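You operate a simulated robot arm through the tools that you are given. There is no shell and no other tool.

Carry out the task below with a simulated robot arm. There is one attempt and no reset: what you move stays moved.

TASK
Gauge the groove of the clamped spool and stand it in the tub that bears the reading.
Fine: the groove gauge goes back on the black mat; leave the vise open. Set down upright: purple spool.

It is judged by the outcome, as a careful person would: the job done as asked, and still so three seconds after it is handed in. It fails if anything else is knocked over, pushed out of place, dropped, spilled or broken.

THE ROBOT
A 7-joint arm with a two-finger parallel gripper, fixed in place. Base frame: the origin is on the floor under the middle of its stand, x ahead of it, y to its left, z up; the work surface is at about z = 0.88. Lengths are in m, angles in degrees, forces in N, time in s.
It reaches about 1.479 m from its shoulder. Its first joint turns from -166.0 to 166.0 degrees. Payload 4.4 kg.
Tool frame: the origin (TCP) lies between the finger pads and is the grasp point; the fingertips stand 0.023 m ahead of it; z points along the fingers, y is the line along which they close. The gripper opens to 0.094 m. The fingers are 0.038 m wide and 0.01 m thick; the gripper's body (0.054 by 0.096 m) begins 0.039 m behind the TCP.
Orientation is that of the tool frame in the base frame, as [roll, pitch, yaw] about the fixed x, y, z axes, in that order (R = Rz(yaw) Ry(pitch) Rx(roll)). With the fingers straight down and closing along the base's y, the tool's x points along the base's -x, its y along +y and its z along -z.

THE INTERFACE
- The arm moves only by the tool drive_tool. Its argument "commands" is a list of rows, each a list of 7 numbers: the shift along the tool's x, y, z in m, then the turn, a rotation vector about the tool's x, y, z in degrees, then the gripper command, from -1 (shut) to 1 (fully open), values between in proportion. In form: [[tx, ty, tz, rx, ry, rz, grip], ...]. A call has 1 to 20 rows; each row shifts and turns the commanded pose from where the row before left it, along the tool's axes as they then stand. Rows are played at 5 a second. More than 0.05 m and 8.6 degrees between two rows, or a gripper value outside its range, and nothing of the call is played. A pose out of reach is approached as far as the arm can. The call stops where the force on the tool passes 40 N (or 10 N more than at its start, if that is more) or the arm is blocked; 0.2 s more then pass. The fingers move at their own pace (about 0.072 m/s each) and stop on an object; they squeeze with about 43 N. The grip force told is the motor's: it shows also when the fingers shut on nothing. Time passes only in rows, and 0.2 s behind the last, so rows that do not move let the fingers close. It gives the time, the measured TCP pose, the force on the tool (base axes), the opening and the grip force at its end, in the units of the frame above (readings bear some noise), with the torque about the TCP (base axes, N m) and any sound that the robot's microphone picked up.
- Cameras (640 x 400 px; columns grow to the right, rows downward): "scene" is fixed at [0.4004, -0.6496, 1.4934]; the picture's right is [0.80, -0.60, 0.00], its down [-0.29, -0.39, -0.88] and it looks along [0.52, 0.70, -0.48] (base axes); focal length 312 px, centre (320, 200). "wrist" rides on the gripper at [0.086, 0.016, -0.075] in the tool frame; the picture's right is [-0.18, 0.98, 0.00], its down [-0.58, -0.11, -0.81] and it looks along [-0.79, -0.15, 0.59] (tool axes); focal length 243 px, centre (320, 200). There is no depth. A picture from a camera that has moved, and an enlarged one, comes with that camera's place and axes in the base frame and with its lens.
- camera(camera): a new picture of that camera. The clock stands still meanwhile.
- inspect(camera, box): a new picture of the part [left, top, right, bottom] of that camera's present view, enlarged. The clock stands still meanwhile.
- hand_in(): hands the job in; it is judged then, once.

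Nothing tells you positions but the pictures and the camera data. Unless the task says otherwise, let go and move clear before handing in.

The tools are called after ">>>" as name(argument=value, ...) on one line, values as JSON. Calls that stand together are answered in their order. drive_tool: Moves the arm, as the interface text tells. Its arguments: {"type":"object","properties":{"commands":{"type":"array"}},"required":["commands"]} The other tools are called the same way: camera (camera) takes a picture; inspect (camera, box) takes an enlarged picture of a part of a camera's view; hand_in () hands the job in.

At the start:

```text
t: 0.0
position: [0.5841, 0.29, 1.19]
orientation: [-179.9, 0.0, 179.9]
wrist_force: [-0.8, 0.4, -0.9]
wrist_torque: [-0.01, -0.01, -0.02]
opening: 0.0941
grip_force: 0.1
```

scene: 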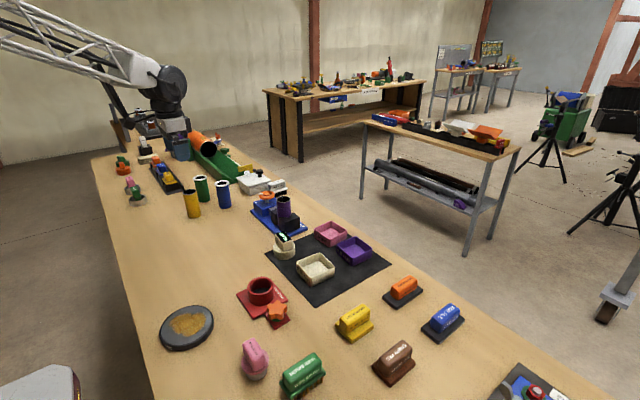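
wrist: 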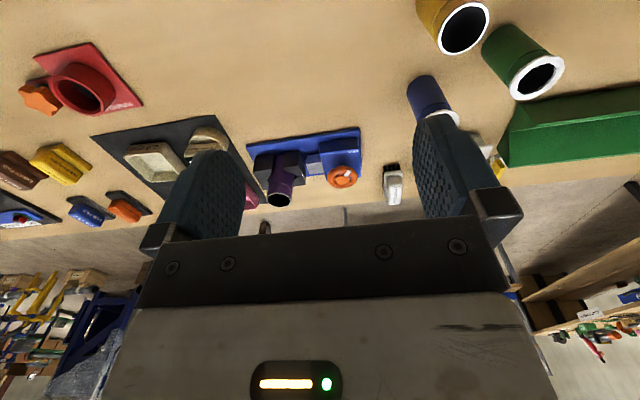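

I see a long bench with a blue vise holding a purple spool, a black mat with three tubs (pink, purple, cream) and a gauge-like object. I'll look closer before moving.

>>> inspect(camera="scene", box=[230, 170, 400, 310])

>>> inspect(camera="scene", box=[230, 180, 320, 240])

>>> inspect(camera="scene", box=[255, 215, 395, 305])

>>> inspect(camera="scene", box=[150, 260, 480, 400])

>>> inspect(camera="wrist", box=[80, 100, 420, 230])

```text
2.86 times, centred on (315, 240) of scene
camera zoom: at [0.4004, -0.6496, 1.4934], right [0.8, -0.6, 0.0], down [-0.29, -0.39, -0.88], along [0.52, 0.7, -0.48], focal length 893 px, centre (334, 86)
```

zoom: 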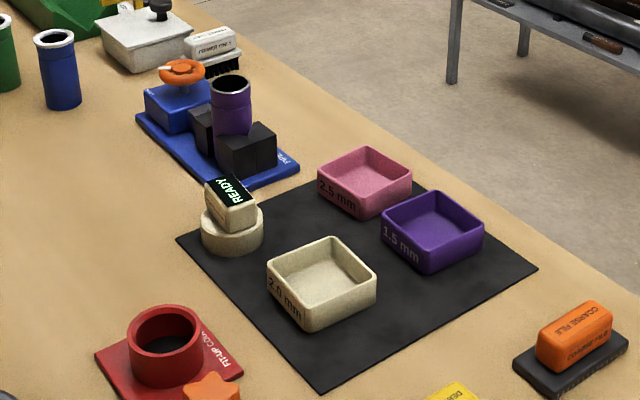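

```text
6.67 times, centred on (275, 210) of scene
camera zoom: at [0.4004, -0.6496, 1.4934], right [0.8, -0.6, 0.0], down [-0.29, -0.39, -0.88], along [0.52, 0.7, -0.48], focal length 2083 px, centre (620, 133)
```

zoom: 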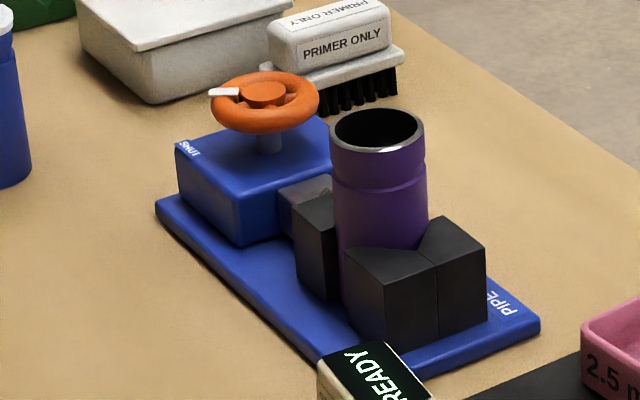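

```text
4.44 times, centred on (325, 260) of scene
camera zoom: at [0.4004, -0.6496, 1.4934], right [0.8, -0.6, 0.0], down [-0.29, -0.39, -0.88], along [0.52, 0.7, -0.48], focal length 1389 px, centre (298, -67)
```

zoom: 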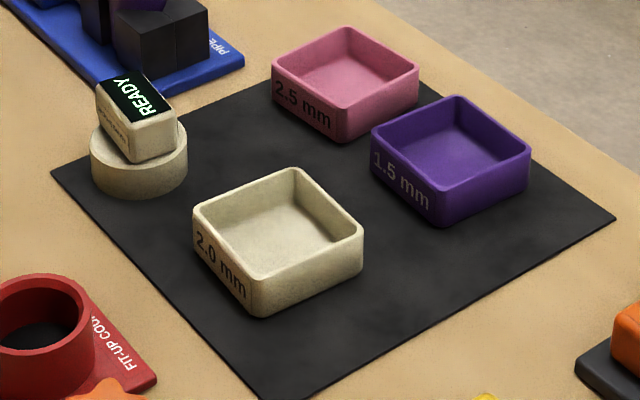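

```text
1.94 times, centred on (315, 330) of scene
camera zoom: at [0.4004, -0.6496, 1.4934], right [0.8, -0.6, 0.0], down [-0.29, -0.39, -0.88], along [0.52, 0.7, -0.48], focal length 606 px, centre (330, -52)
```

zoom: 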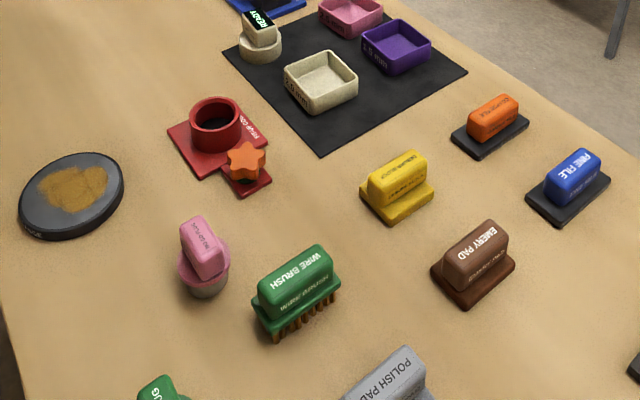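

```text
1.88 times, centred on (250, 165) of wrist
camera zoom: at [0.4974, 0.3048, 1.2653], right [0.18, 0.98, 0.0], down [0.58, -0.11, 0.81], along [0.79, -0.15, -0.59], focal length 457 px, centre (452, 266)
```

zoom: 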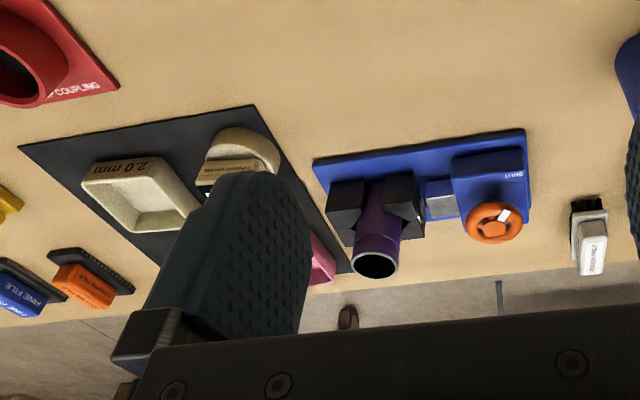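

The spool top seems to be about (0.85, 0.16, 0.99) clamped in the vise, with an orange handwheel beside it. I'll zoom into the vise, gauge and markings.

>>> inspect(camera="scene", box=[250, 185, 282, 207])

>>> inspect(camera="scene", box=[268, 225, 304, 262])

>>> inspect(camera="wrist", box=[240, 120, 370, 215])

>>> inspect(camera="wrist", box=[120, 110, 260, 210])

>>> inspect(camera="scene", box=[270, 190, 310, 240])

>>> inspect(camera="scene", box=[90, 120, 290, 220])

```text
16.00 times, centred on (266, 196) of scene
camera zoom: at [0.4004, -0.6496, 1.4934], right [0.8, -0.6, 0.0], down [-0.29, -0.39, -0.88], along [0.52, 0.7, -0.48], focal length 4999 px, centre (1184, 264)
```

zoom: 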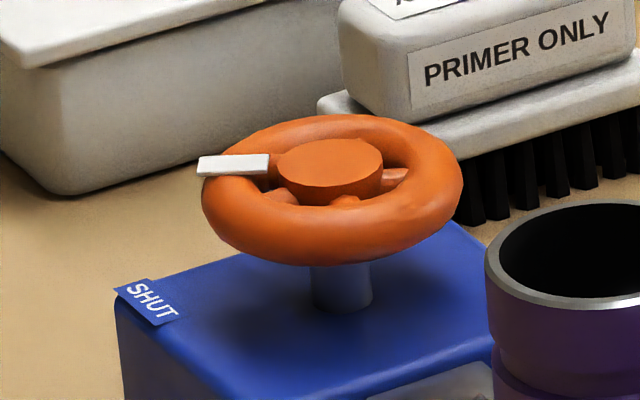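

```text
10.81 times, centred on (286, 244) of scene
camera zoom: at [0.4004, -0.6496, 1.4934], right [0.8, -0.6, 0.0], down [-0.29, -0.39, -0.88], along [0.52, 0.7, -0.48], focal length 3378 px, centre (688, -270)
```

zoom: 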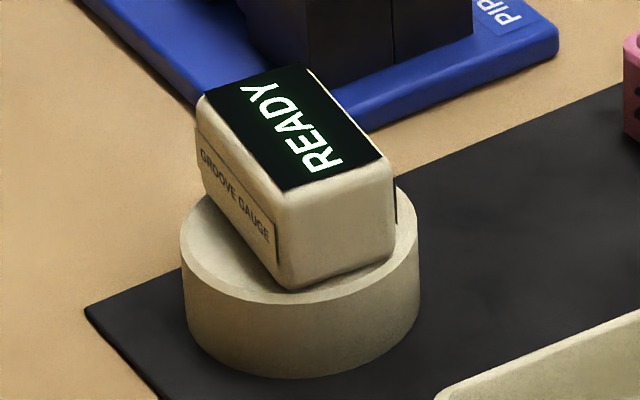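

```text
4.21 times, centred on (305, 168) of wrist
camera zoom: at [0.4974, 0.3048, 1.2653], right [0.18, 0.98, 0.0], down [0.58, -0.11, 0.81], along [0.79, -0.15, -0.59], focal length 1022 px, centre (383, 337)
```

zoom: 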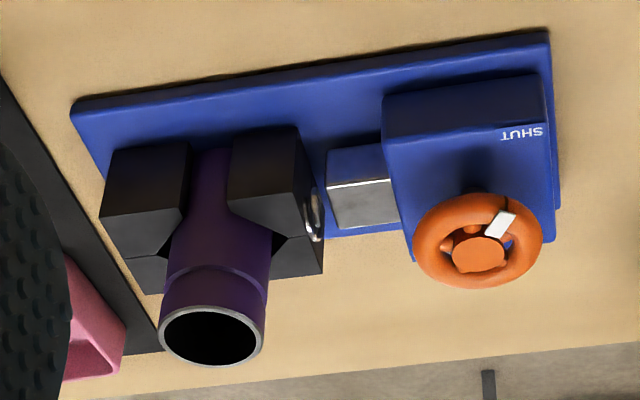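

```text
4.00 times, centred on (190, 160) of wrist
camera zoom: at [0.4974, 0.3048, 1.2653], right [0.18, 0.98, 0.0], down [0.58, -0.11, 0.81], along [0.79, -0.15, -0.59], focal length 970 px, centre (840, 360)
```

zoom: 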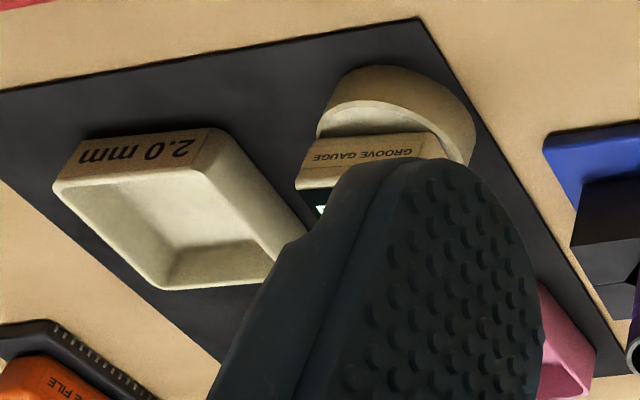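

```text
8.00 times, centred on (290, 215) of scene
camera zoom: at [0.4004, -0.6496, 1.4934], right [0.8, -0.6, 0.0], down [-0.29, -0.39, -0.88], along [0.52, 0.7, -0.48], focal length 2500 px, centre (560, 80)
```

zoom: 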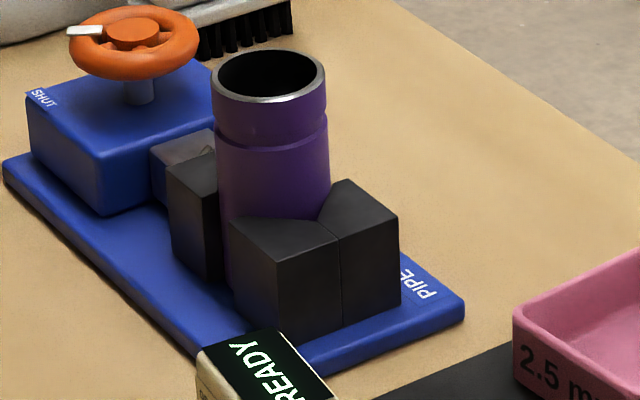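

```text
3.20 times, centred on (190, 170) of scene
camera zoom: at [0.4004, -0.6496, 1.4934], right [0.8, -0.6, 0.0], down [-0.29, -0.39, -0.88], along [0.52, 0.7, -0.48], focal length 1000 px, centre (736, 296)
```

zoom: 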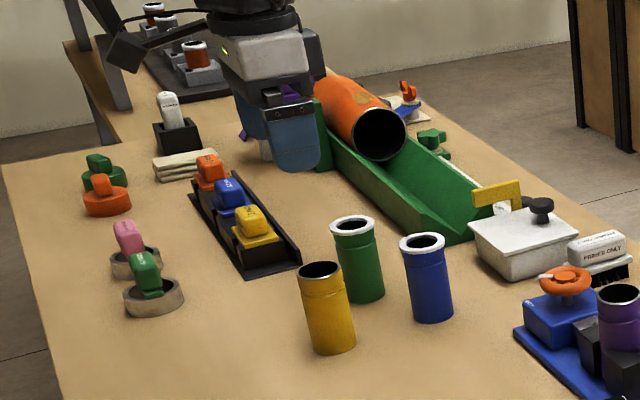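

The groove gauge is a cap with a handle whose display says READY, at about (0.77, 0.03). The vise wheel's pointer is at SHUT. I'll move the wrist over the vise, tilted, to see it from above and find the OPEN mark.

>>> drive_tool(commands=[[-0.034, -0.018, 0, 0, 0, 0, 1], [-0.034, -0.018, 0, 0, 0, 0, 1], [-0.034, -0.018, 0, 0, 0, 0, 1], [-0.034, -0.018, 0, 0, 0, 0, 1], [-0.034, -0.018, 0, 0, 0, 0, 1], [0, 0, 0, 0, 7.5, 0, 1], [0, 0, 0, 0, 7.5, 0, 1], [0, 0, 0, 0, 7.5, 0, 1], [0, 0, 0, 0, 7.5, 0, 1], [0, 0, 0, 0, 0, 0, 1]])

>>> camera(camera="wrist")

>>> camera(camera="scene")

```text
t: 2.2
position: [0.7541, 0.1983, 1.1902]
orientation: [180.0, -30.0, 179.9]
wrist_force: [0.1, 1.2, 0.2]
wrist_torque: [-0.03, 0.01, 0.0]
opening: 0.0938
grip_force: 0.0
```

```text
taken
camera wrist: at [0.7166, 0.2151, 1.2983], right [0.16, 0.98, -0.09], down [0.91, -0.11, 0.41], along [0.39, -0.15, -0.91], focal length 243 px, centre (320, 200)
```

wrist: 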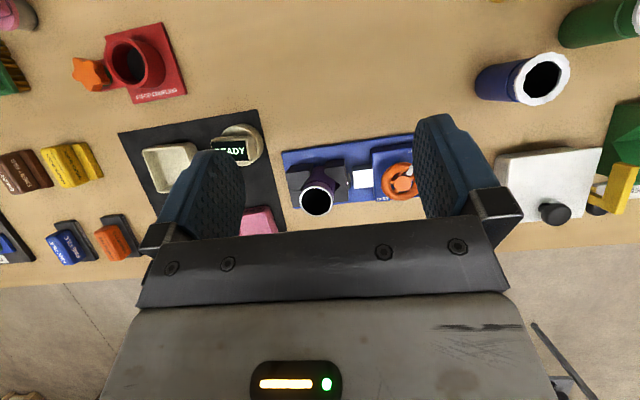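

```text
taken
```

scene: 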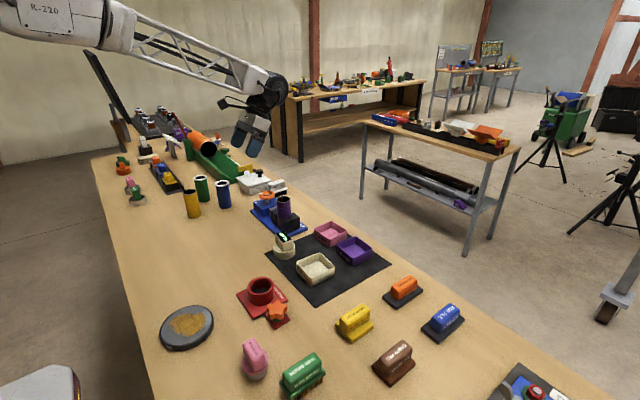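

>>> inspect(camera="wrist", box=[270, 120, 430, 220])

>>> inspect(camera="wrist", box=[365, 140, 429, 210])

>>> inspect(camera="wrist", box=[110, 100, 300, 240])

```text
4.00 times, centred on (350, 170) of wrist
camera zoom: at [0.7166, 0.2151, 1.2983], right [0.16, 0.98, -0.09], down [0.91, -0.11, 0.41], along [0.39, -0.15, -0.91], focal length 970 px, centre (200, 320)
```

zoom: 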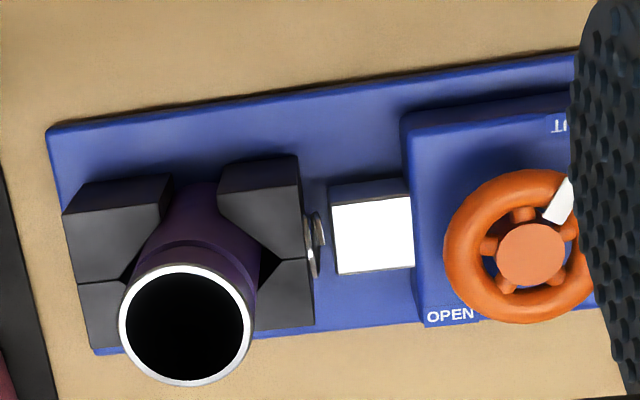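

```text
5.71 times, centred on (397, 175) of wrist
camera zoom: at [0.7166, 0.2151, 1.2983], right [0.16, 0.98, -0.09], down [0.91, -0.11, 0.41], along [0.39, -0.15, -0.91], focal length 1386 px, centre (-120, 343)
```

zoom: 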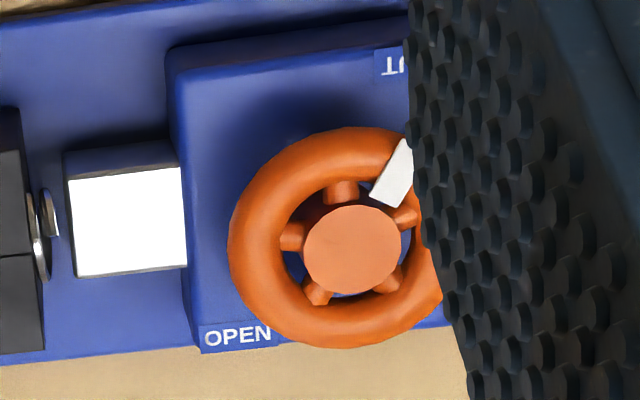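

```text
2.86 times, centred on (205, 170) of wrist
camera zoom: at [0.7166, 0.2151, 1.2983], right [0.16, 0.98, -0.09], down [0.91, -0.11, 0.41], along [0.39, -0.15, -0.91], focal length 693 px, centre (649, 286)
```

zoom: 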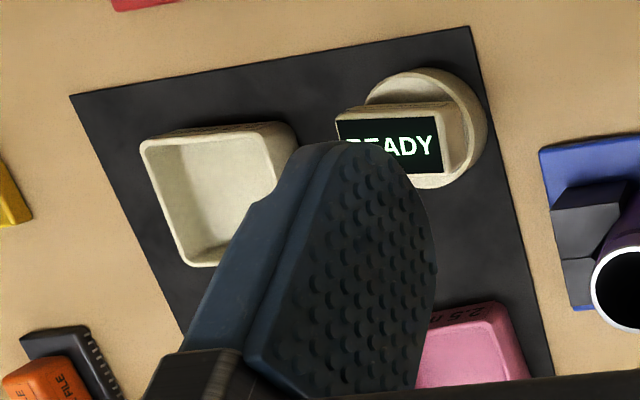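

The pointer must turn from SHUT (‑x,+y corner) to OPEN (+x,‑y corner); spool axis is about (0.851, 0.160) with its top at 0.990, wheel hub about (0.851, 0.284). Next I'll look at the gauge and tubs more closely.

>>> drive_tool(commands=[[0.0007, -0.0296, 0.0189, 0, 0, 0, 1], [0.0007, -0.0296, 0.0189, 0, 0, 0, 1], [0.0007, -0.0296, 0.0189, 0, 0, 0, 1], [0.0007, -0.0296, 0.0189, 0, 0, 0, 1], [0.0007, -0.0296, 0.0189, 0, 0, 0, 1], [0, 0, 0, 0, 0, 0, 1]])

>>> camera(camera="wrist")

>>> inspect(camera="wrist", box=[240, 80, 430, 230])

```text
t: 3.6
position: [0.7018, 0.0522, 1.1108]
orientation: [-180.0, -30.0, -180.0]
wrist_force: [-0.2, 0.5, 0.3]
wrist_torque: [-0.01, 0.03, 0.0]
opening: 0.0941
grip_force: 0.1
```

```text
taken
camera wrist: at [0.6645, 0.0671, 1.2187], right [0.16, 0.98, -0.09], down [0.91, -0.11, 0.41], along [0.39, -0.15, -0.91], focal length 243 px, centre (320, 200)
```

wrist: 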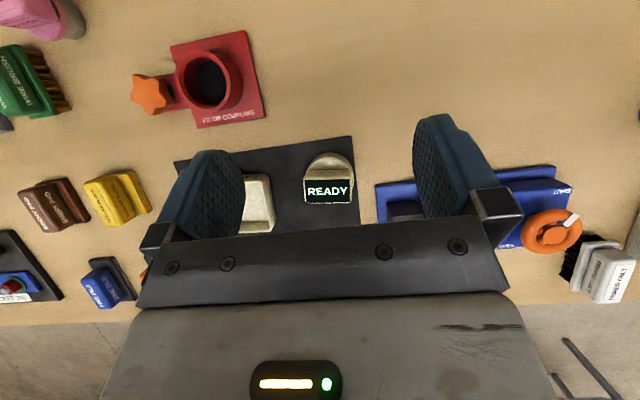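

```text
2.67 times, centred on (335, 155) of wrist
camera zoom: at [0.6645, 0.0671, 1.2187], right [0.16, 0.98, -0.09], down [0.91, -0.11, 0.41], along [0.39, -0.15, -0.91], focal length 647 px, centre (280, 320)
```

zoom: 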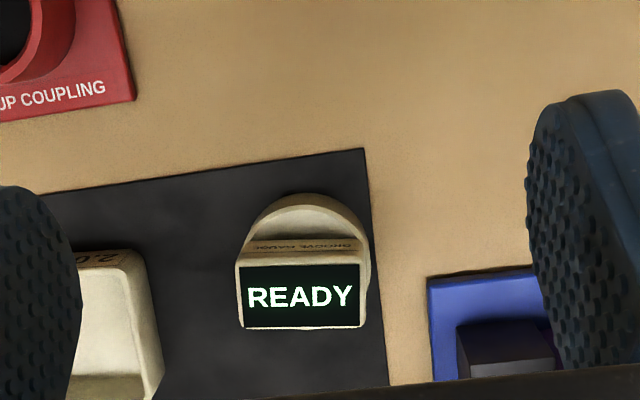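

The gauge handle's top is at about (0.772, 0.034, 0.938), with its long side along y and about 0.06 m long. I'll level the tool and hover above it for a refined look.

>>> drive_tool(commands=[[0, 0, 0, 0, -7.5, 0, 1], [0, 0, 0, 0, -7.5, 0, 1], [0, 0, 0, 0, -7.5, 0, 1], [0, 0, 0, 0, -7.5, 0, 1], [-0.0235, -0.006, 0.02, 0, 0, 0, 1], [-0.0235, -0.006, 0.02, 0, 0, 0, 1], [-0.0235, -0.006, 0.02, 0, 0, 0, 1], [0, 0, 0, 0, 0, 0, 1]])

>>> camera(camera="wrist")

>>> inspect(camera="wrist", box=[220, 10, 420, 140])

>>> inspect(camera="scene", box=[220, 170, 340, 270])

```text
t: 5.4
position: [0.7766, 0.033, 1.0505]
orientation: [-180.0, 0.0, -179.9]
wrist_force: [-0.3, 0.7, 0.9]
wrist_torque: [-0.01, 0.0, -0.02]
opening: 0.094
grip_force: 0.0
```

```text
taken
camera wrist: at [0.6881, 0.0493, 1.1252], right [0.18, 0.98, 0.0], down [0.58, -0.11, 0.81], along [0.79, -0.15, -0.59], focal length 243 px, centre (320, 200)
```

wrist: 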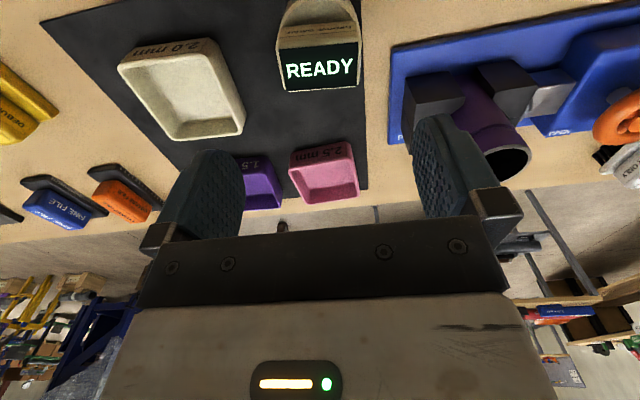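

```text
3.08 times, centred on (320, 75) of wrist
camera zoom: at [0.6881, 0.0493, 1.1252], right [0.18, 0.98, 0.0], down [0.58, -0.11, 0.81], along [0.79, -0.15, -0.59], focal length 746 px, centre (320, 585)
```

zoom: 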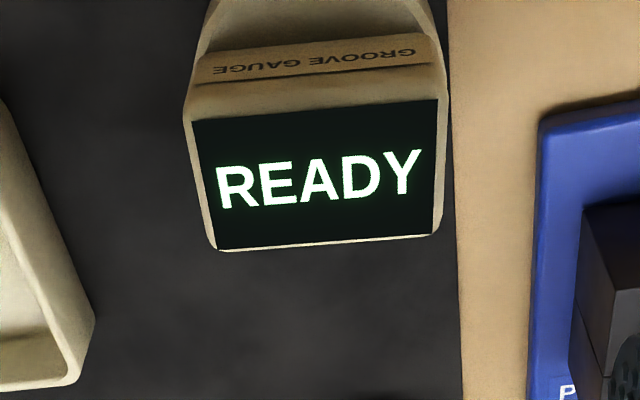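

```text
4.00 times, centred on (280, 220) of scene
camera zoom: at [0.4004, -0.6496, 1.4934], right [0.8, -0.6, 0.0], down [-0.29, -0.39, -0.88], along [0.52, 0.7, -0.48], focal length 1250 px, centre (480, 120)
```

zoom: 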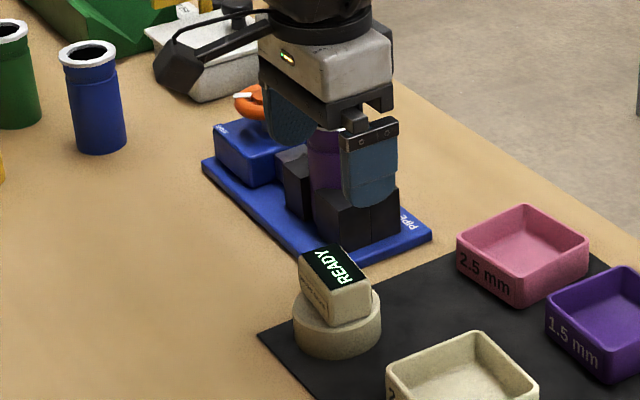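

The hand is centred over the gauge (handle centre about (0.773, 0.034), top at 0.942, cap top at 0.912). I'll lower so the pads straddle the handle with the tips just above the cap, then close.

>>> drive_tool(commands=[[0.0005, 0, 0.02, 0, 0, 0, 1], [0, 0, 0.02, 0, 0, 0, 1], [0, 0, 0.02, 0, 0, 0, 1], [0, 0, 0.02, 0, 0, 0, 1], [0, 0, 0.015, 0, 0, 0, 1], [0, 0, 0.01, 0, 0, 0, 1], [0, 0, 0.006, 0, 0, 0, 1], [0, 0, 0, 0, 0, 0, 1]])

>>> camera(camera="wrist")

>>> inspect(camera="scene", box=[250, 200, 320, 260])

```text
t: 7.2
position: [0.774, 0.0332, 0.9396]
orientation: [-180.0, 0.0, -180.0]
wrist_force: [0.0, -0.5, -0.2]
wrist_torque: [-0.03, 0.02, -0.01]
opening: 0.094
grip_force: 0.1
```

```text
taken
camera wrist: at [0.6875, 0.0489, 1.0135], right [0.18, 0.98, 0.0], down [0.58, -0.11, 0.81], along [0.79, -0.15, -0.59], focal length 243 px, centre (320, 200)
```

wrist: 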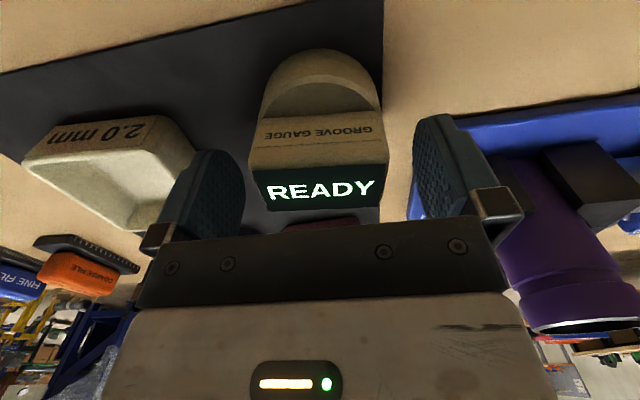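

```text
6.67 times, centred on (285, 230) of scene
camera zoom: at [0.4004, -0.6496, 1.4934], right [0.8, -0.6, 0.0], down [-0.29, -0.39, -0.88], along [0.52, 0.7, -0.48], focal length 2083 px, centre (553, 0)
```

zoom: 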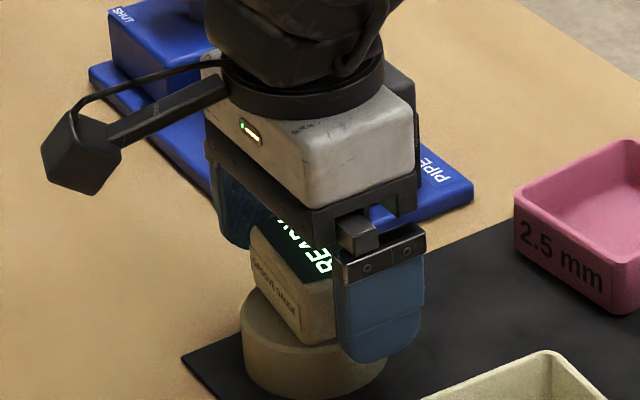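

The pads straddle the handle well. I'll close on it.

>>> drive_tool(commands=[[0, 0, 0, 0, 0, 0, 0.3], [0, 0, 0, 0, 0, 0, -1], [0, 0, 0, 0, 0, 0, -1], [0, 0, 0, 0, 0, 0, -1], [0, 0, 0, 0, 0, 0, -1]])

>>> camera(camera="wrist")

```text
t: 8.4
position: [0.7736, 0.0327, 0.9397]
orientation: [179.9, 0.0, 179.9]
wrist_force: [0.1, 1.6, 5.1]
wrist_torque: [0.16, -0.19, 0.1]
opening: 0.0598
grip_force: 43.2
```

```text
taken
camera wrist: at [0.6875, 0.0489, 1.0137], right [0.18, 0.98, 0.0], down [0.58, -0.11, 0.81], along [0.79, -0.15, -0.59], focal length 243 px, centre (320, 200)
```

wrist: 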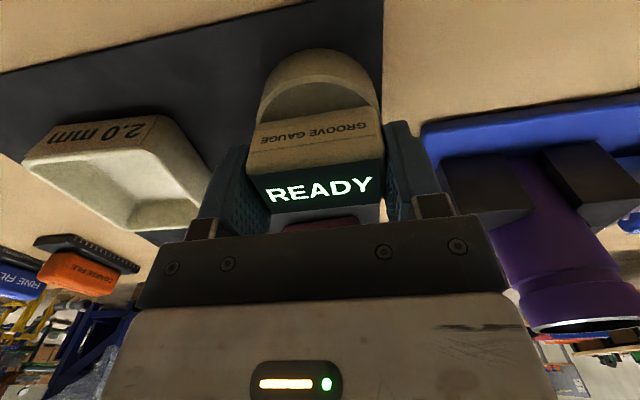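

The gauge is gripped (0.060 m). I'll lift it well clear and carry it over the spool, staying 3–4 cm above its top.

>>> drive_tool(commands=[[0, 0, -0.01, 0, 0, 0, -1], [0, 0, -0.02, 0, 0, 0, -1], [0, 0, -0.03, 0, 0, 0, -1], [0, 0, -0.03, 0, 0, 0, -1], [0, 0, -0.03, 0, 0, 0, -1], [0, 0, -0.03, 0, 0, 0, -1], [0, 0, -0.01, 0, 0, 0, -1], [-0.013, 0.0212, 0, 0, 0, 0, -1], [-0.013, 0.0212, 0, 0, 0, 0, -1], [-0.013, 0.0212, 0, 0, 0, 0, -1], [-0.013, 0.0212, 0, 0, 0, 0, -1], [-0.013, 0.0212, 0, 0, 0, 0, -1], [-0.0125, 0.021, 0, 0, 0, 0, -1], [0, 0, 0.02, 0, 0, 0, -1], [0, 0, 0.01, 0, 0, 0, -1], [0, 0, 0, 0, 0, 0, -1]])

>>> camera(camera="wrist")

>>> inspect(camera="scene", box=[230, 150, 330, 240])

>>> inspect(camera="wrist", box=[220, 0, 420, 140])

```text
t: 11.8
position: [0.8513, 0.1585, 1.0681]
orientation: [-180.0, 0.0, -180.0]
wrist_force: [0.1, 0.1, -1.8]
wrist_torque: [0.03, -0.01, -0.01]
opening: 0.0597
grip_force: 42.9
```

```text
taken
camera wrist: at [0.7645, 0.1748, 1.1428], right [0.18, 0.98, 0.0], down [0.58, -0.11, 0.81], along [0.79, -0.15, -0.59], focal length 243 px, centre (320, 200)
```

wrist: 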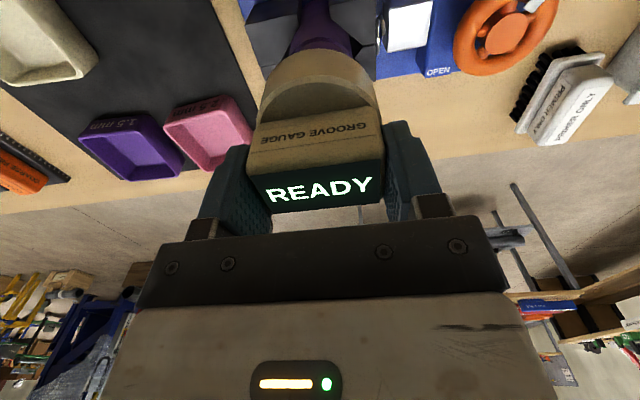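

```text
4.44 times, centred on (280, 195) of scene
camera zoom: at [0.4004, -0.6496, 1.4934], right [0.8, -0.6, 0.0], down [-0.29, -0.39, -0.88], along [0.52, 0.7, -0.48], focal length 1389 px, centre (498, 222)
```

zoom: 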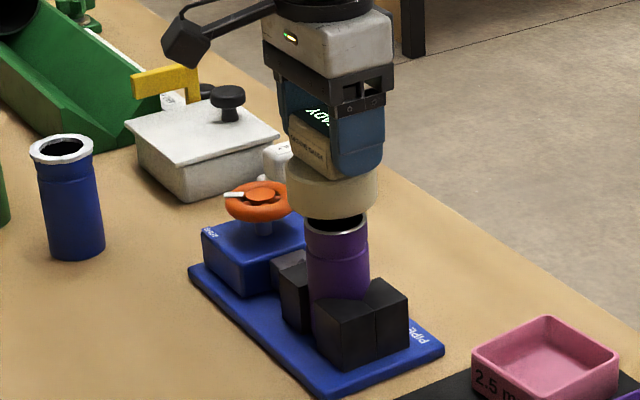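

```text
2.86 times, centred on (320, 70) of wrist
camera zoom: at [0.7645, 0.1748, 1.1428], right [0.18, 0.98, 0.0], down [0.58, -0.11, 0.81], along [0.79, -0.15, -0.59], focal length 693 px, centre (320, 571)
```

zoom: 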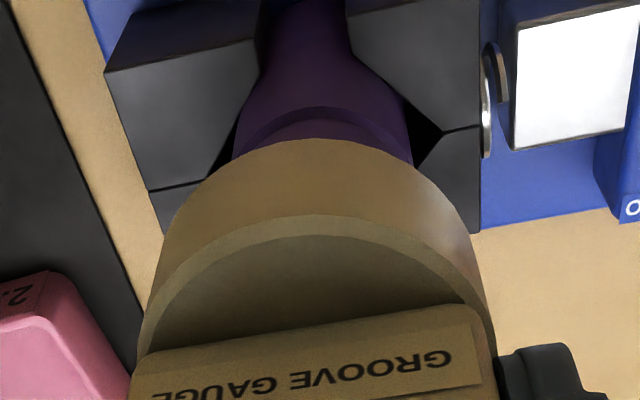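

>>> inspect(camera="scene", box=[284, 178, 324, 208])

>>> inspect(camera="wrist", box=[250, 0, 390, 90])

```text
13.33 times, centred on (304, 193) of scene
camera zoom: at [0.4004, -0.6496, 1.4934], right [0.8, -0.6, 0.0], down [-0.29, -0.39, -0.88], along [0.52, 0.7, -0.48], focal length 4166 px, centre (533, 293)
```

zoom: 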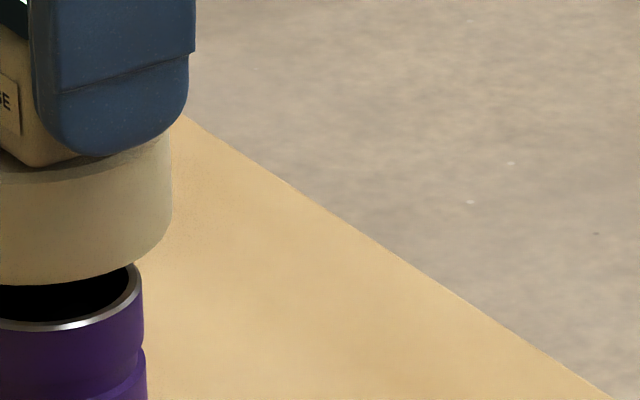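

```text
4.44 times, centred on (320, 45) of wrist
camera zoom: at [0.7645, 0.1748, 1.1428], right [0.18, 0.98, 0.0], down [0.58, -0.11, 0.81], along [0.79, -0.15, -0.59], focal length 1078 px, centre (320, 889)
```

zoom: 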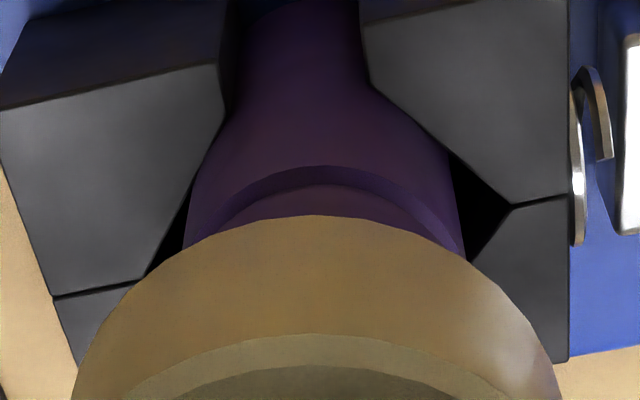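

>>> inspect(camera="scene", box=[264, 180, 304, 210])

>>> inspect(camera="scene", box=[254, 190, 314, 230])

```text
13.33 times, centred on (284, 195) of scene
camera zoom: at [0.4004, -0.6496, 1.4934], right [0.8, -0.6, 0.0], down [-0.29, -0.39, -0.88], along [0.52, 0.7, -0.48], focal length 4166 px, centre (800, 267)
```

zoom: 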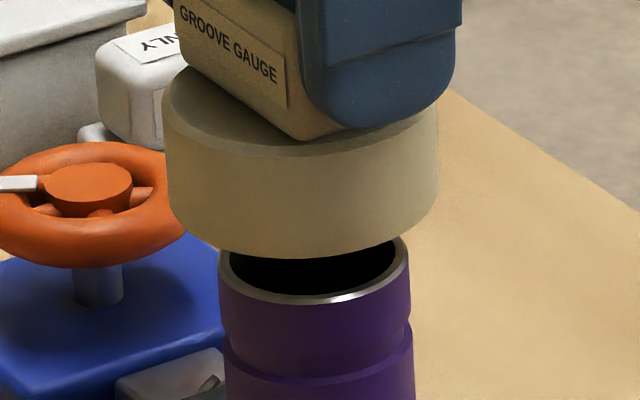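

```text
10.00 times, centred on (284, 210) of scene
camera zoom: at [0.4004, -0.6496, 1.4934], right [0.8, -0.6, 0.0], down [-0.29, -0.39, -0.88], along [0.52, 0.7, -0.48], focal length 3124 px, centre (680, 100)
```

zoom: 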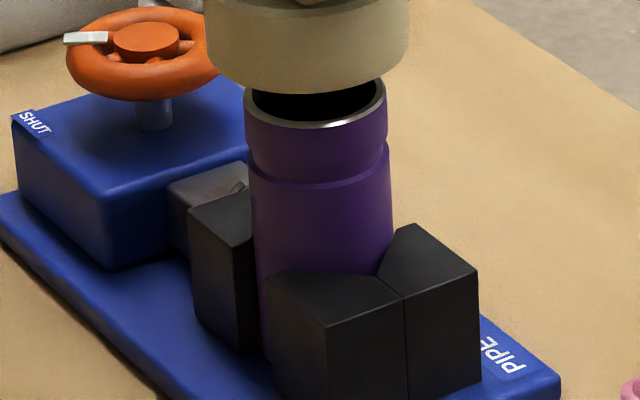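

The cap hovers about 2 cm above the spool, with a small offset (about 1.5 mm in x and 1 mm in y). I'll correct that and lower carefully, watching the force.

>>> drive_tool(commands=[[-0.0015, 0.001, 0, 0, 0, 0, -1], [0, 0, 0.008, 0, 0, 0, -1], [0, 0, 0.006, 0, 0, 0, -1], [0, 0, 0.003, 0, 0, 0, -1], [0, 0, 0, 0, 0, 0, -1]])

>>> inspect(camera="scene", box=[264, 180, 304, 210])

>>> inspect(camera="wrist", box=[250, 0, 390, 90])

```text
t: 13.0
position: [0.8516, 0.1585, 1.0516]
orientation: [179.9, 0.0, -180.0]
wrist_force: [0.1, 0.6, -1.9]
wrist_torque: [-0.03, -0.01, 0.0]
opening: 0.0593
grip_force: 42.6
```

```text
13.33 times, centred on (284, 195) of scene
camera zoom: at [0.4004, -0.6496, 1.4934], right [0.8, -0.6, 0.0], down [-0.29, -0.39, -0.88], along [0.52, 0.7, -0.48], focal length 4166 px, centre (800, 267)
```

zoom: 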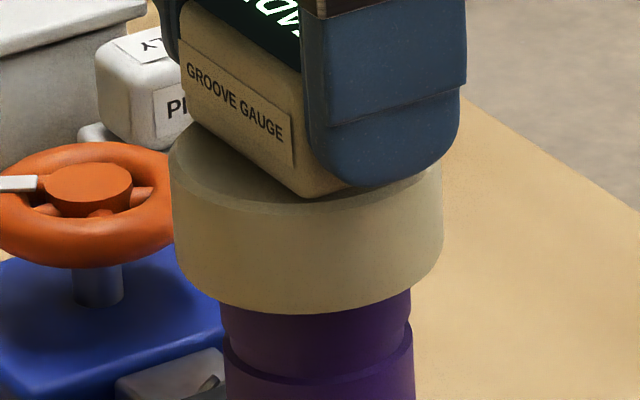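

```text
4.44 times, centred on (320, 45) of wrist
camera zoom: at [0.7656, 0.1758, 1.1266], right [0.18, 0.98, 0.0], down [0.58, -0.11, 0.81], along [0.79, -0.15, -0.59], focal length 1078 px, centre (320, 889)
```

zoom: 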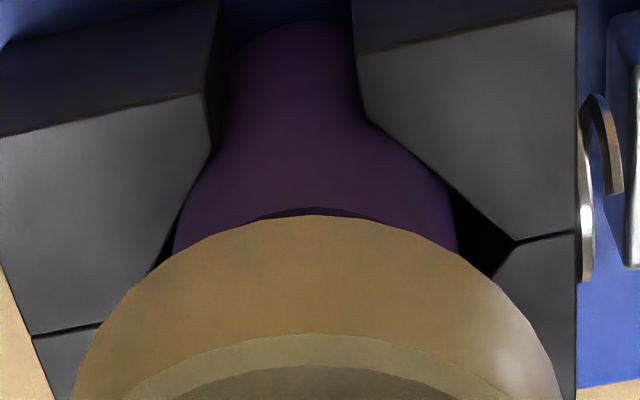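

Now the cap sits about 5 mm above the spool rim and looks aligned in both views. I'll lower it in small steps.

>>> drive_tool(commands=[[0, 0, 0.002, 0, 0, 0, -1], [0, 0, 0.002, 0, 0, 0, -1], [0, 0, 0.002, 0, 0, 0, -1], [0, 0, 0.002, 0, 0, 0, -1], [0, 0, 0.001, 0, 0, 0, -1], [0, 0, 0, 0, 0, 0, -1]])

```text
t: 14.4
position: [0.8527, 0.1602, 1.0435]
orientation: [179.9, -0.1, -179.9]
wrist_force: [-0.2, -0.7, -1.6]
wrist_torque: [0.0, 0.04, 0.0]
opening: 0.0595
grip_force: 43.3
```

No contact so far with the cap's lower edge about at the rim height. Continuing down.

>>> drive_tool(commands=[[0, 0, 0.002, 0, 0, 0, -1], [0, 0, 0.002, 0, 0, 0, -1], [0, 0, 0.002, 0, 0, 0, -1], [0, 0, 0, 0, 0, 0, -1]])

>>> inspect(camera="scene", box=[260, 180, 310, 220])

```text
t: 15.4
position: [0.8528, 0.1608, 1.0373]
orientation: [180.0, 0.1, -179.9]
wrist_force: [-0.4, -0.6, -1.2]
wrist_torque: [0.02, 0.03, -0.01]
opening: 0.0597
grip_force: 43.8
```

```text
10.00 times, centred on (285, 200) of scene
camera zoom: at [0.4004, -0.6496, 1.4934], right [0.8, -0.6, 0.0], down [-0.29, -0.39, -0.88], along [0.52, 0.7, -0.48], focal length 3124 px, centre (670, 200)
```

zoom: 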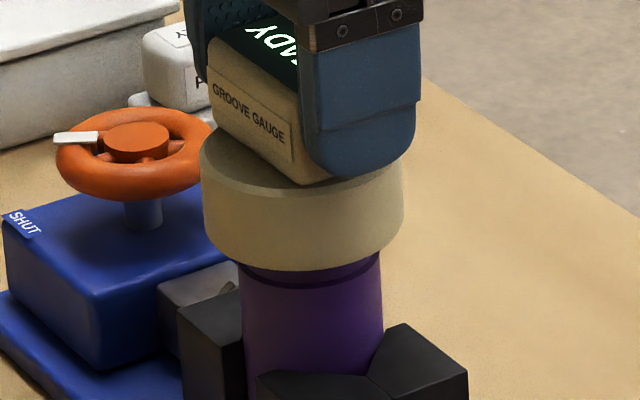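

The cap is sliding over the end freely. Continuing down slowly until it seats.

>>> drive_tool(commands=[[0, 0, 0.002, 0, 0, 0, -1], [0, 0, 0.002, 0, 0, 0, -1], [0, 0, 0.002, 0, 0, 0, -1], [0, 0, 0, 0, 0, 0, -1]])

>>> camera(camera="wrist")

```text
t: 16.4
position: [0.8519, 0.1606, 1.0298]
orientation: [-180.0, 0.0, -179.9]
wrist_force: [-0.4, 0.1, -2.3]
wrist_torque: [0.01, 0.02, 0.01]
opening: 0.0596
grip_force: 43.1
```

```text
taken
camera wrist: at [0.7662, 0.1769, 1.1058], right [0.18, 0.98, 0.0], down [0.58, -0.11, 0.81], along [0.79, -0.15, -0.59], focal length 243 px, centre (320, 200)
```

wrist: 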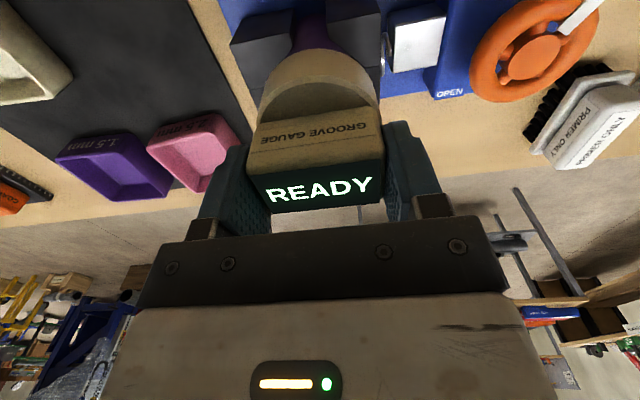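

>>> drive_tool(commands=[[0, 0, 0.002, 0, 0, 0, -1], [0, 0, 0.002, 0, 0, 0, -1], [0, 0, 0.001, 0, 0, 0, -1], [0, 0, 0, 0, 0, 0, -1]])

>>> inspect(camera="wrist", box=[220, 0, 420, 230])

```text
t: 17.4
position: [0.8525, 0.1607, 1.026]
orientation: [-180.0, 0.1, 180.0]
wrist_force: [-1.0, 1.4, 1.6]
wrist_torque: [0.03, -0.09, 0.01]
opening: 0.0595
grip_force: 42.9
```

```text
1.74 times, centred on (320, 115) of wrist
camera zoom: at [0.766, 0.1773, 1.101], right [0.18, 0.98, 0.0], down [0.58, -0.11, 0.81], along [0.79, -0.15, -0.59], focal length 422 px, centre (320, 348)
```

zoom: 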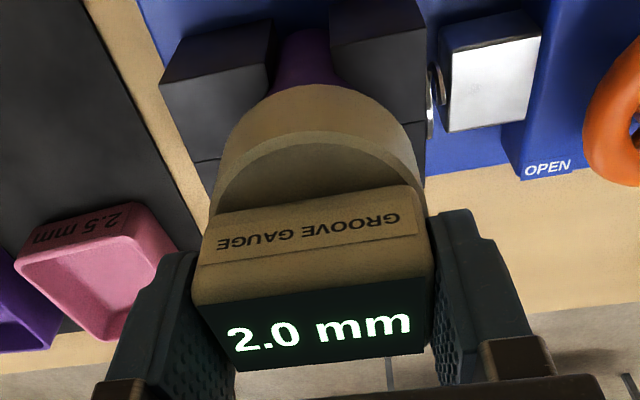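

The display now shows 2.0 mm and light contact has begun. I'll hold still briefly and read it again to make sure it's stable.

>>> drive_tool(commands=[[0, 0, 0.001, 0, 0, 0, -1], [0, 0, 0, 0, 0, 0, -1], [0, 0, 0, 0, 0, 0, -1], [0, 0, 0, 0, 0, 0, -1], [0, 0, 0, 0, 0, 0, -1]])

>>> inspect(camera="wrist", box=[220, 100, 420, 230])

>>> inspect(camera="scene", box=[255, 180, 315, 225])

```text
t: 18.6
position: [0.8528, 0.1597, 1.0258]
orientation: [180.0, 0.2, -179.9]
wrist_force: [4.1, 5.6, 15.5]
wrist_torque: [0.12, -0.38, 0.11]
opening: 0.0595
grip_force: 42.9
```

```text
3.08 times, centred on (320, 165) of wrist
camera zoom: at [0.7658, 0.1767, 1.1008], right [0.18, 0.98, 0.0], down [0.58, -0.11, 0.81], along [0.79, -0.15, -0.59], focal length 746 px, centre (320, 308)
```

zoom: 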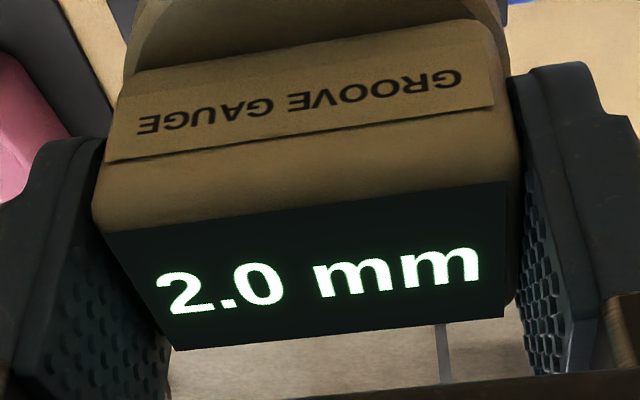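

```text
8.89 times, centred on (285, 202) of scene
camera zoom: at [0.4004, -0.6496, 1.4934], right [0.8, -0.6, 0.0], down [-0.29, -0.39, -0.88], along [0.52, 0.7, -0.48], focal length 2777 px, centre (631, 178)
```

zoom: 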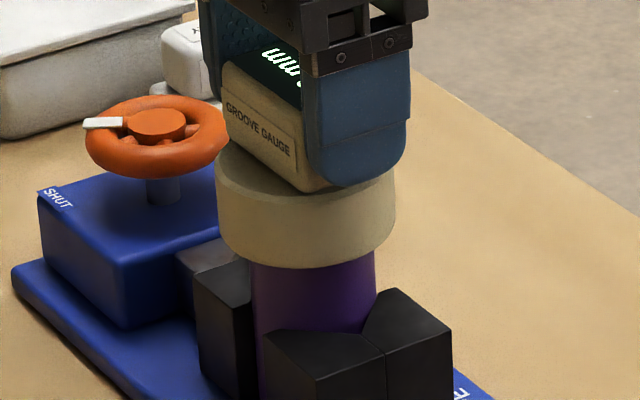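

The gauge reads a steady 2.0 mm with the cap seated, so the cream "2.0 mm" tub is the target. I'll lift the gauge straight off and carry it back over its place on the mat.

>>> drive_tool(commands=[[0, 0, -0.001, 0, 0, 0, -1], [0, 0, -0.002, 0, 0, 0, -1], [0, 0, -0.003, 0, 0, 0, -1], [0, 0, -0.005, 0, 0, 0, -1], [0, 0, -0.008, 0, 0, 0, -1], [0, 0, -0.015, 0, 0, 0, -1], [0, 0, -0.02, 0, 0, 0, -1], [0, 0, -0.02, 0, 0, 0, -1], [0, 0, 0, 0, 0, 0, -1]])

>>> inspect(camera="scene", box=[240, 150, 330, 230])

```text
t: 20.6
position: [0.8544, 0.1615, 1.1022]
orientation: [180.0, 0.0, -180.0]
wrist_force: [-0.5, -0.2, -1.5]
wrist_torque: [-0.01, 0.03, 0.0]
opening: 0.0595
grip_force: 42.6
```

```text
5.00 times, centred on (285, 190) of scene
camera zoom: at [0.4004, -0.6496, 1.4934], right [0.8, -0.6, 0.0], down [-0.29, -0.39, -0.88], along [0.52, 0.7, -0.48], focal length 1562 px, centre (495, 250)
```

zoom: 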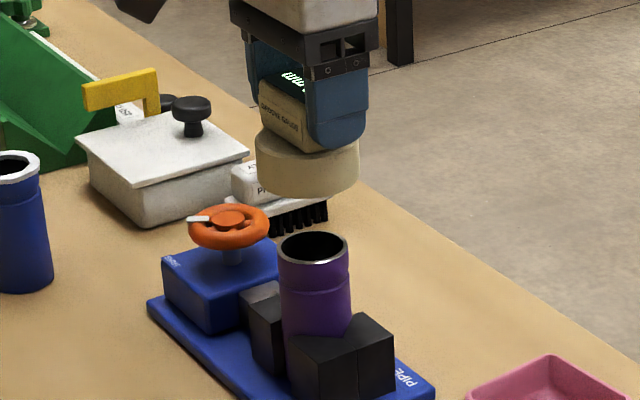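

Gauge is clear of the spool, which remains clamped. Carrying the gauge back over its original spot on the mat.

>>> drive_tool(commands=[[0.013, -0.0212, 0, 0, 0, 0, -1], [0.013, -0.0212, 0, 0, 0, 0, -1], [0.013, -0.0212, 0, 0, 0, 0, -1], [0.013, -0.0212, 0, 0, 0, 0, -1], [0.013, -0.0212, 0, 0, 0, 0, -1], [0.0135, -0.0215, 0, 0, 0, 0, -1], [0, 0, 0.03, 0, 0, 0, -1], [0, 0, 0.03, 0, 0, 0, -1], [0, 0, 0.03, 0, 0, 0, -1], [0, 0, 0.03, 0, 0, 0, -1], [0, 0, 0.02, 0, 0, 0, -1], [0, 0, 0.01, 0, 0, 0, -1], [0, 0, 0, 0, 0, 0, -1]])

>>> camera(camera="wrist")

>>> inspect(camera="scene", box=[250, 200, 330, 270])

```text
t: 23.4
position: [0.7734, 0.0339, 0.9478]
orientation: [180.0, 0.0, -179.9]
wrist_force: [0.0, 0.2, -1.8]
wrist_torque: [-0.01, 0.0, 0.04]
opening: 0.0596
grip_force: 43.4
```

```text
taken
camera wrist: at [0.6871, 0.0492, 1.023], right [0.18, 0.98, 0.0], down [0.58, -0.11, 0.81], along [0.79, -0.15, -0.59], focal length 243 px, centre (320, 200)
```

wrist: 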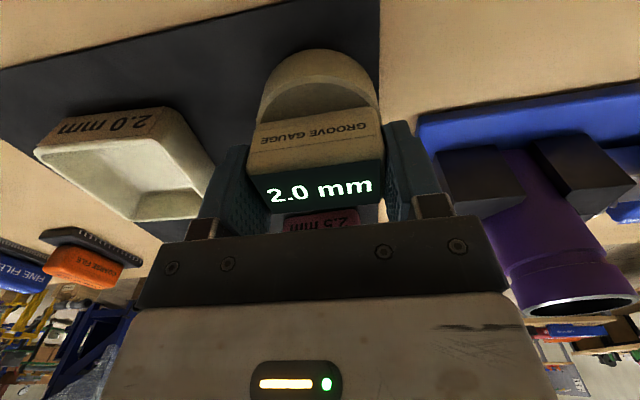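

```text
5.71 times, centred on (290, 235) of scene
camera zoom: at [0.4004, -0.6496, 1.4934], right [0.8, -0.6, 0.0], down [-0.29, -0.39, -0.88], along [0.52, 0.7, -0.48], focal length 1785 px, centre (491, 0)
```

zoom: 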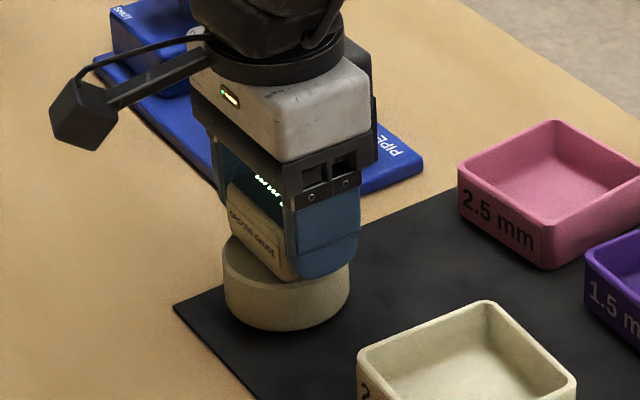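

The gauge is about 9 mm above the mat at its old place. Lowering gently to contact.

>>> drive_tool(commands=[[0, 0, 0.004, 0, 0, 0, -1], [0, 0, 0.002, 0, 0, 0, -1], [0, 0, 0.0015, 0, 0, 0, -1], [0, 0, 0, 0, 0, 0, -1]])

```text
t: 24.4
position: [0.7748, 0.0325, 0.9418]
orientation: [180.0, 0.0, -180.0]
wrist_force: [-1.1, 0.5, -1.2]
wrist_torque: [-0.01, -0.01, -0.01]
opening: 0.0594
grip_force: 43.5
```

>>> drive_tool(commands=[[0, 0, 0.001, 0, 0, 0, -1], [0, 0, 0.0005, 0, 0, 0, -1], [0, 0, 0, 0, 0, 0, -1]])

```text
t: 25.2
position: [0.7735, 0.0329, 0.9407]
orientation: [-180.0, 0.0, 180.0]
wrist_force: [-0.1, 0.5, -1.4]
wrist_torque: [0.01, -0.01, -0.02]
opening: 0.0595
grip_force: 43.0
```

>>> drive_tool(commands=[[0, 0, 0.001, 0, 0, 0, -1], [0, 0, 0, 0, 0, 0, -1], [0, 0, 0, 0, 0, 0, -1]])

>>> inspect(camera="scene", box=[265, 220, 310, 258])

```text
t: 26.0
position: [0.7742, 0.0328, 0.9398]
orientation: [-180.0, 0.0, 180.0]
wrist_force: [0.7, -0.5, -1.3]
wrist_torque: [-0.03, 0.01, 0.04]
opening: 0.0597
grip_force: 42.7
```

```text
10.53 times, centred on (288, 239) of scene
camera zoom: at [0.4004, -0.6496, 1.4934], right [0.8, -0.6, 0.0], down [-0.29, -0.39, -0.88], along [0.52, 0.7, -0.48], focal length 3289 px, centre (662, -210)
```

zoom: 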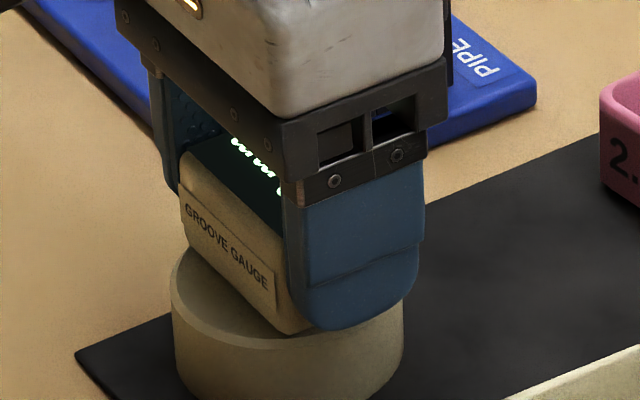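

>>> drive_tool(commands=[[0, 0, 0.0007, 0, 0, 0, -1], [0, 0, 0, 0, 0, 0, -1], [0, 0, 0, 0, 0, 0, -1]])

```text
t: 26.8
position: [0.7738, 0.0331, 0.9392]
orientation: [179.9, 0.0, 179.9]
wrist_force: [-2.9, -2.0, 6.6]
wrist_torque: [-0.09, -0.07, -0.02]
opening: 0.0594
grip_force: 43.0
```

Contact with the mat is felt (+6.6 N). I'll open the fingers and rise straight up.

>>> drive_tool(commands=[[0, 0, 0, 0, 0, 0, -0.2], [0, 0, 0, 0, 0, 0, 0.5], [0, 0, 0, 0, 0, 0, 1], [0, 0, 0, 0, 0, 0, 1], [0, 0, 0, 0, 0, 0, 1], [0, 0, -0.005, 0, 0, 0, 1], [0, 0, -0.01, 0, 0, 0, 1], [0, 0, -0.02, 0, 0, 0, 1], [0, 0, -0.03, 0, 0, 0, 1], [0, 0, -0.03, 0, 0, 0, 1], [0, 0, -0.03, 0, 0, 0, 1], [0, 0, -0.03, 0, 0, 0, 1], [0, 0, 0, 0, 0, 0, 1]])

>>> camera(camera="wrist")

>>> inspect(camera="scene", box=[230, 170, 400, 310])

```text
t: 29.6
position: [0.7737, 0.0349, 1.0964]
orientation: [-179.9, 0.0, 180.0]
wrist_force: [0.6, 0.5, -0.3]
wrist_torque: [-0.01, -0.01, 0.02]
opening: 0.0943
grip_force: 0.1
```

```text
taken
camera wrist: at [0.6876, 0.0507, 1.1704], right [0.18, 0.98, 0.0], down [0.58, -0.11, 0.81], along [0.79, -0.15, -0.59], focal length 243 px, centre (320, 200)
```

wrist: 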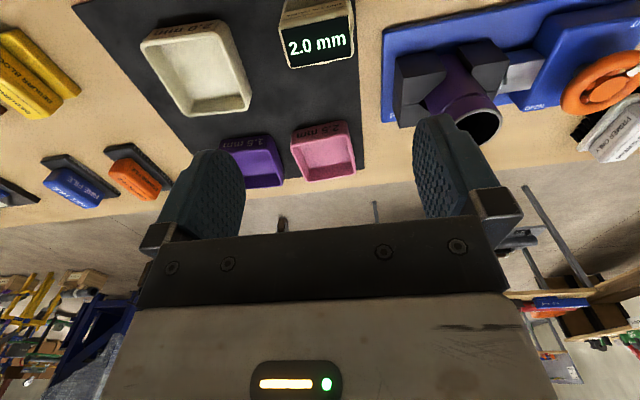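

```text
2.86 times, centred on (315, 240) of scene
camera zoom: at [0.4004, -0.6496, 1.4934], right [0.8, -0.6, 0.0], down [-0.29, -0.39, -0.88], along [0.52, 0.7, -0.48], focal length 893 px, centre (334, 86)
```

zoom: 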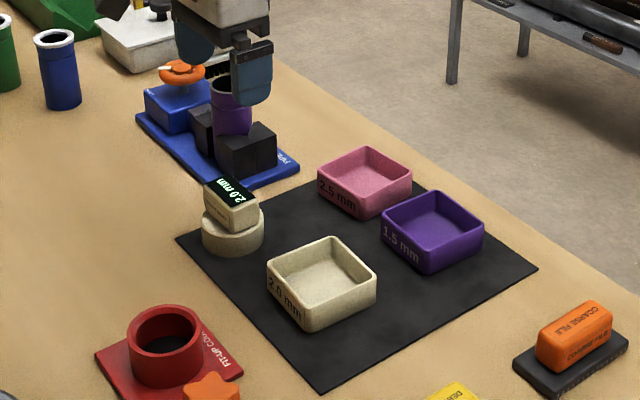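

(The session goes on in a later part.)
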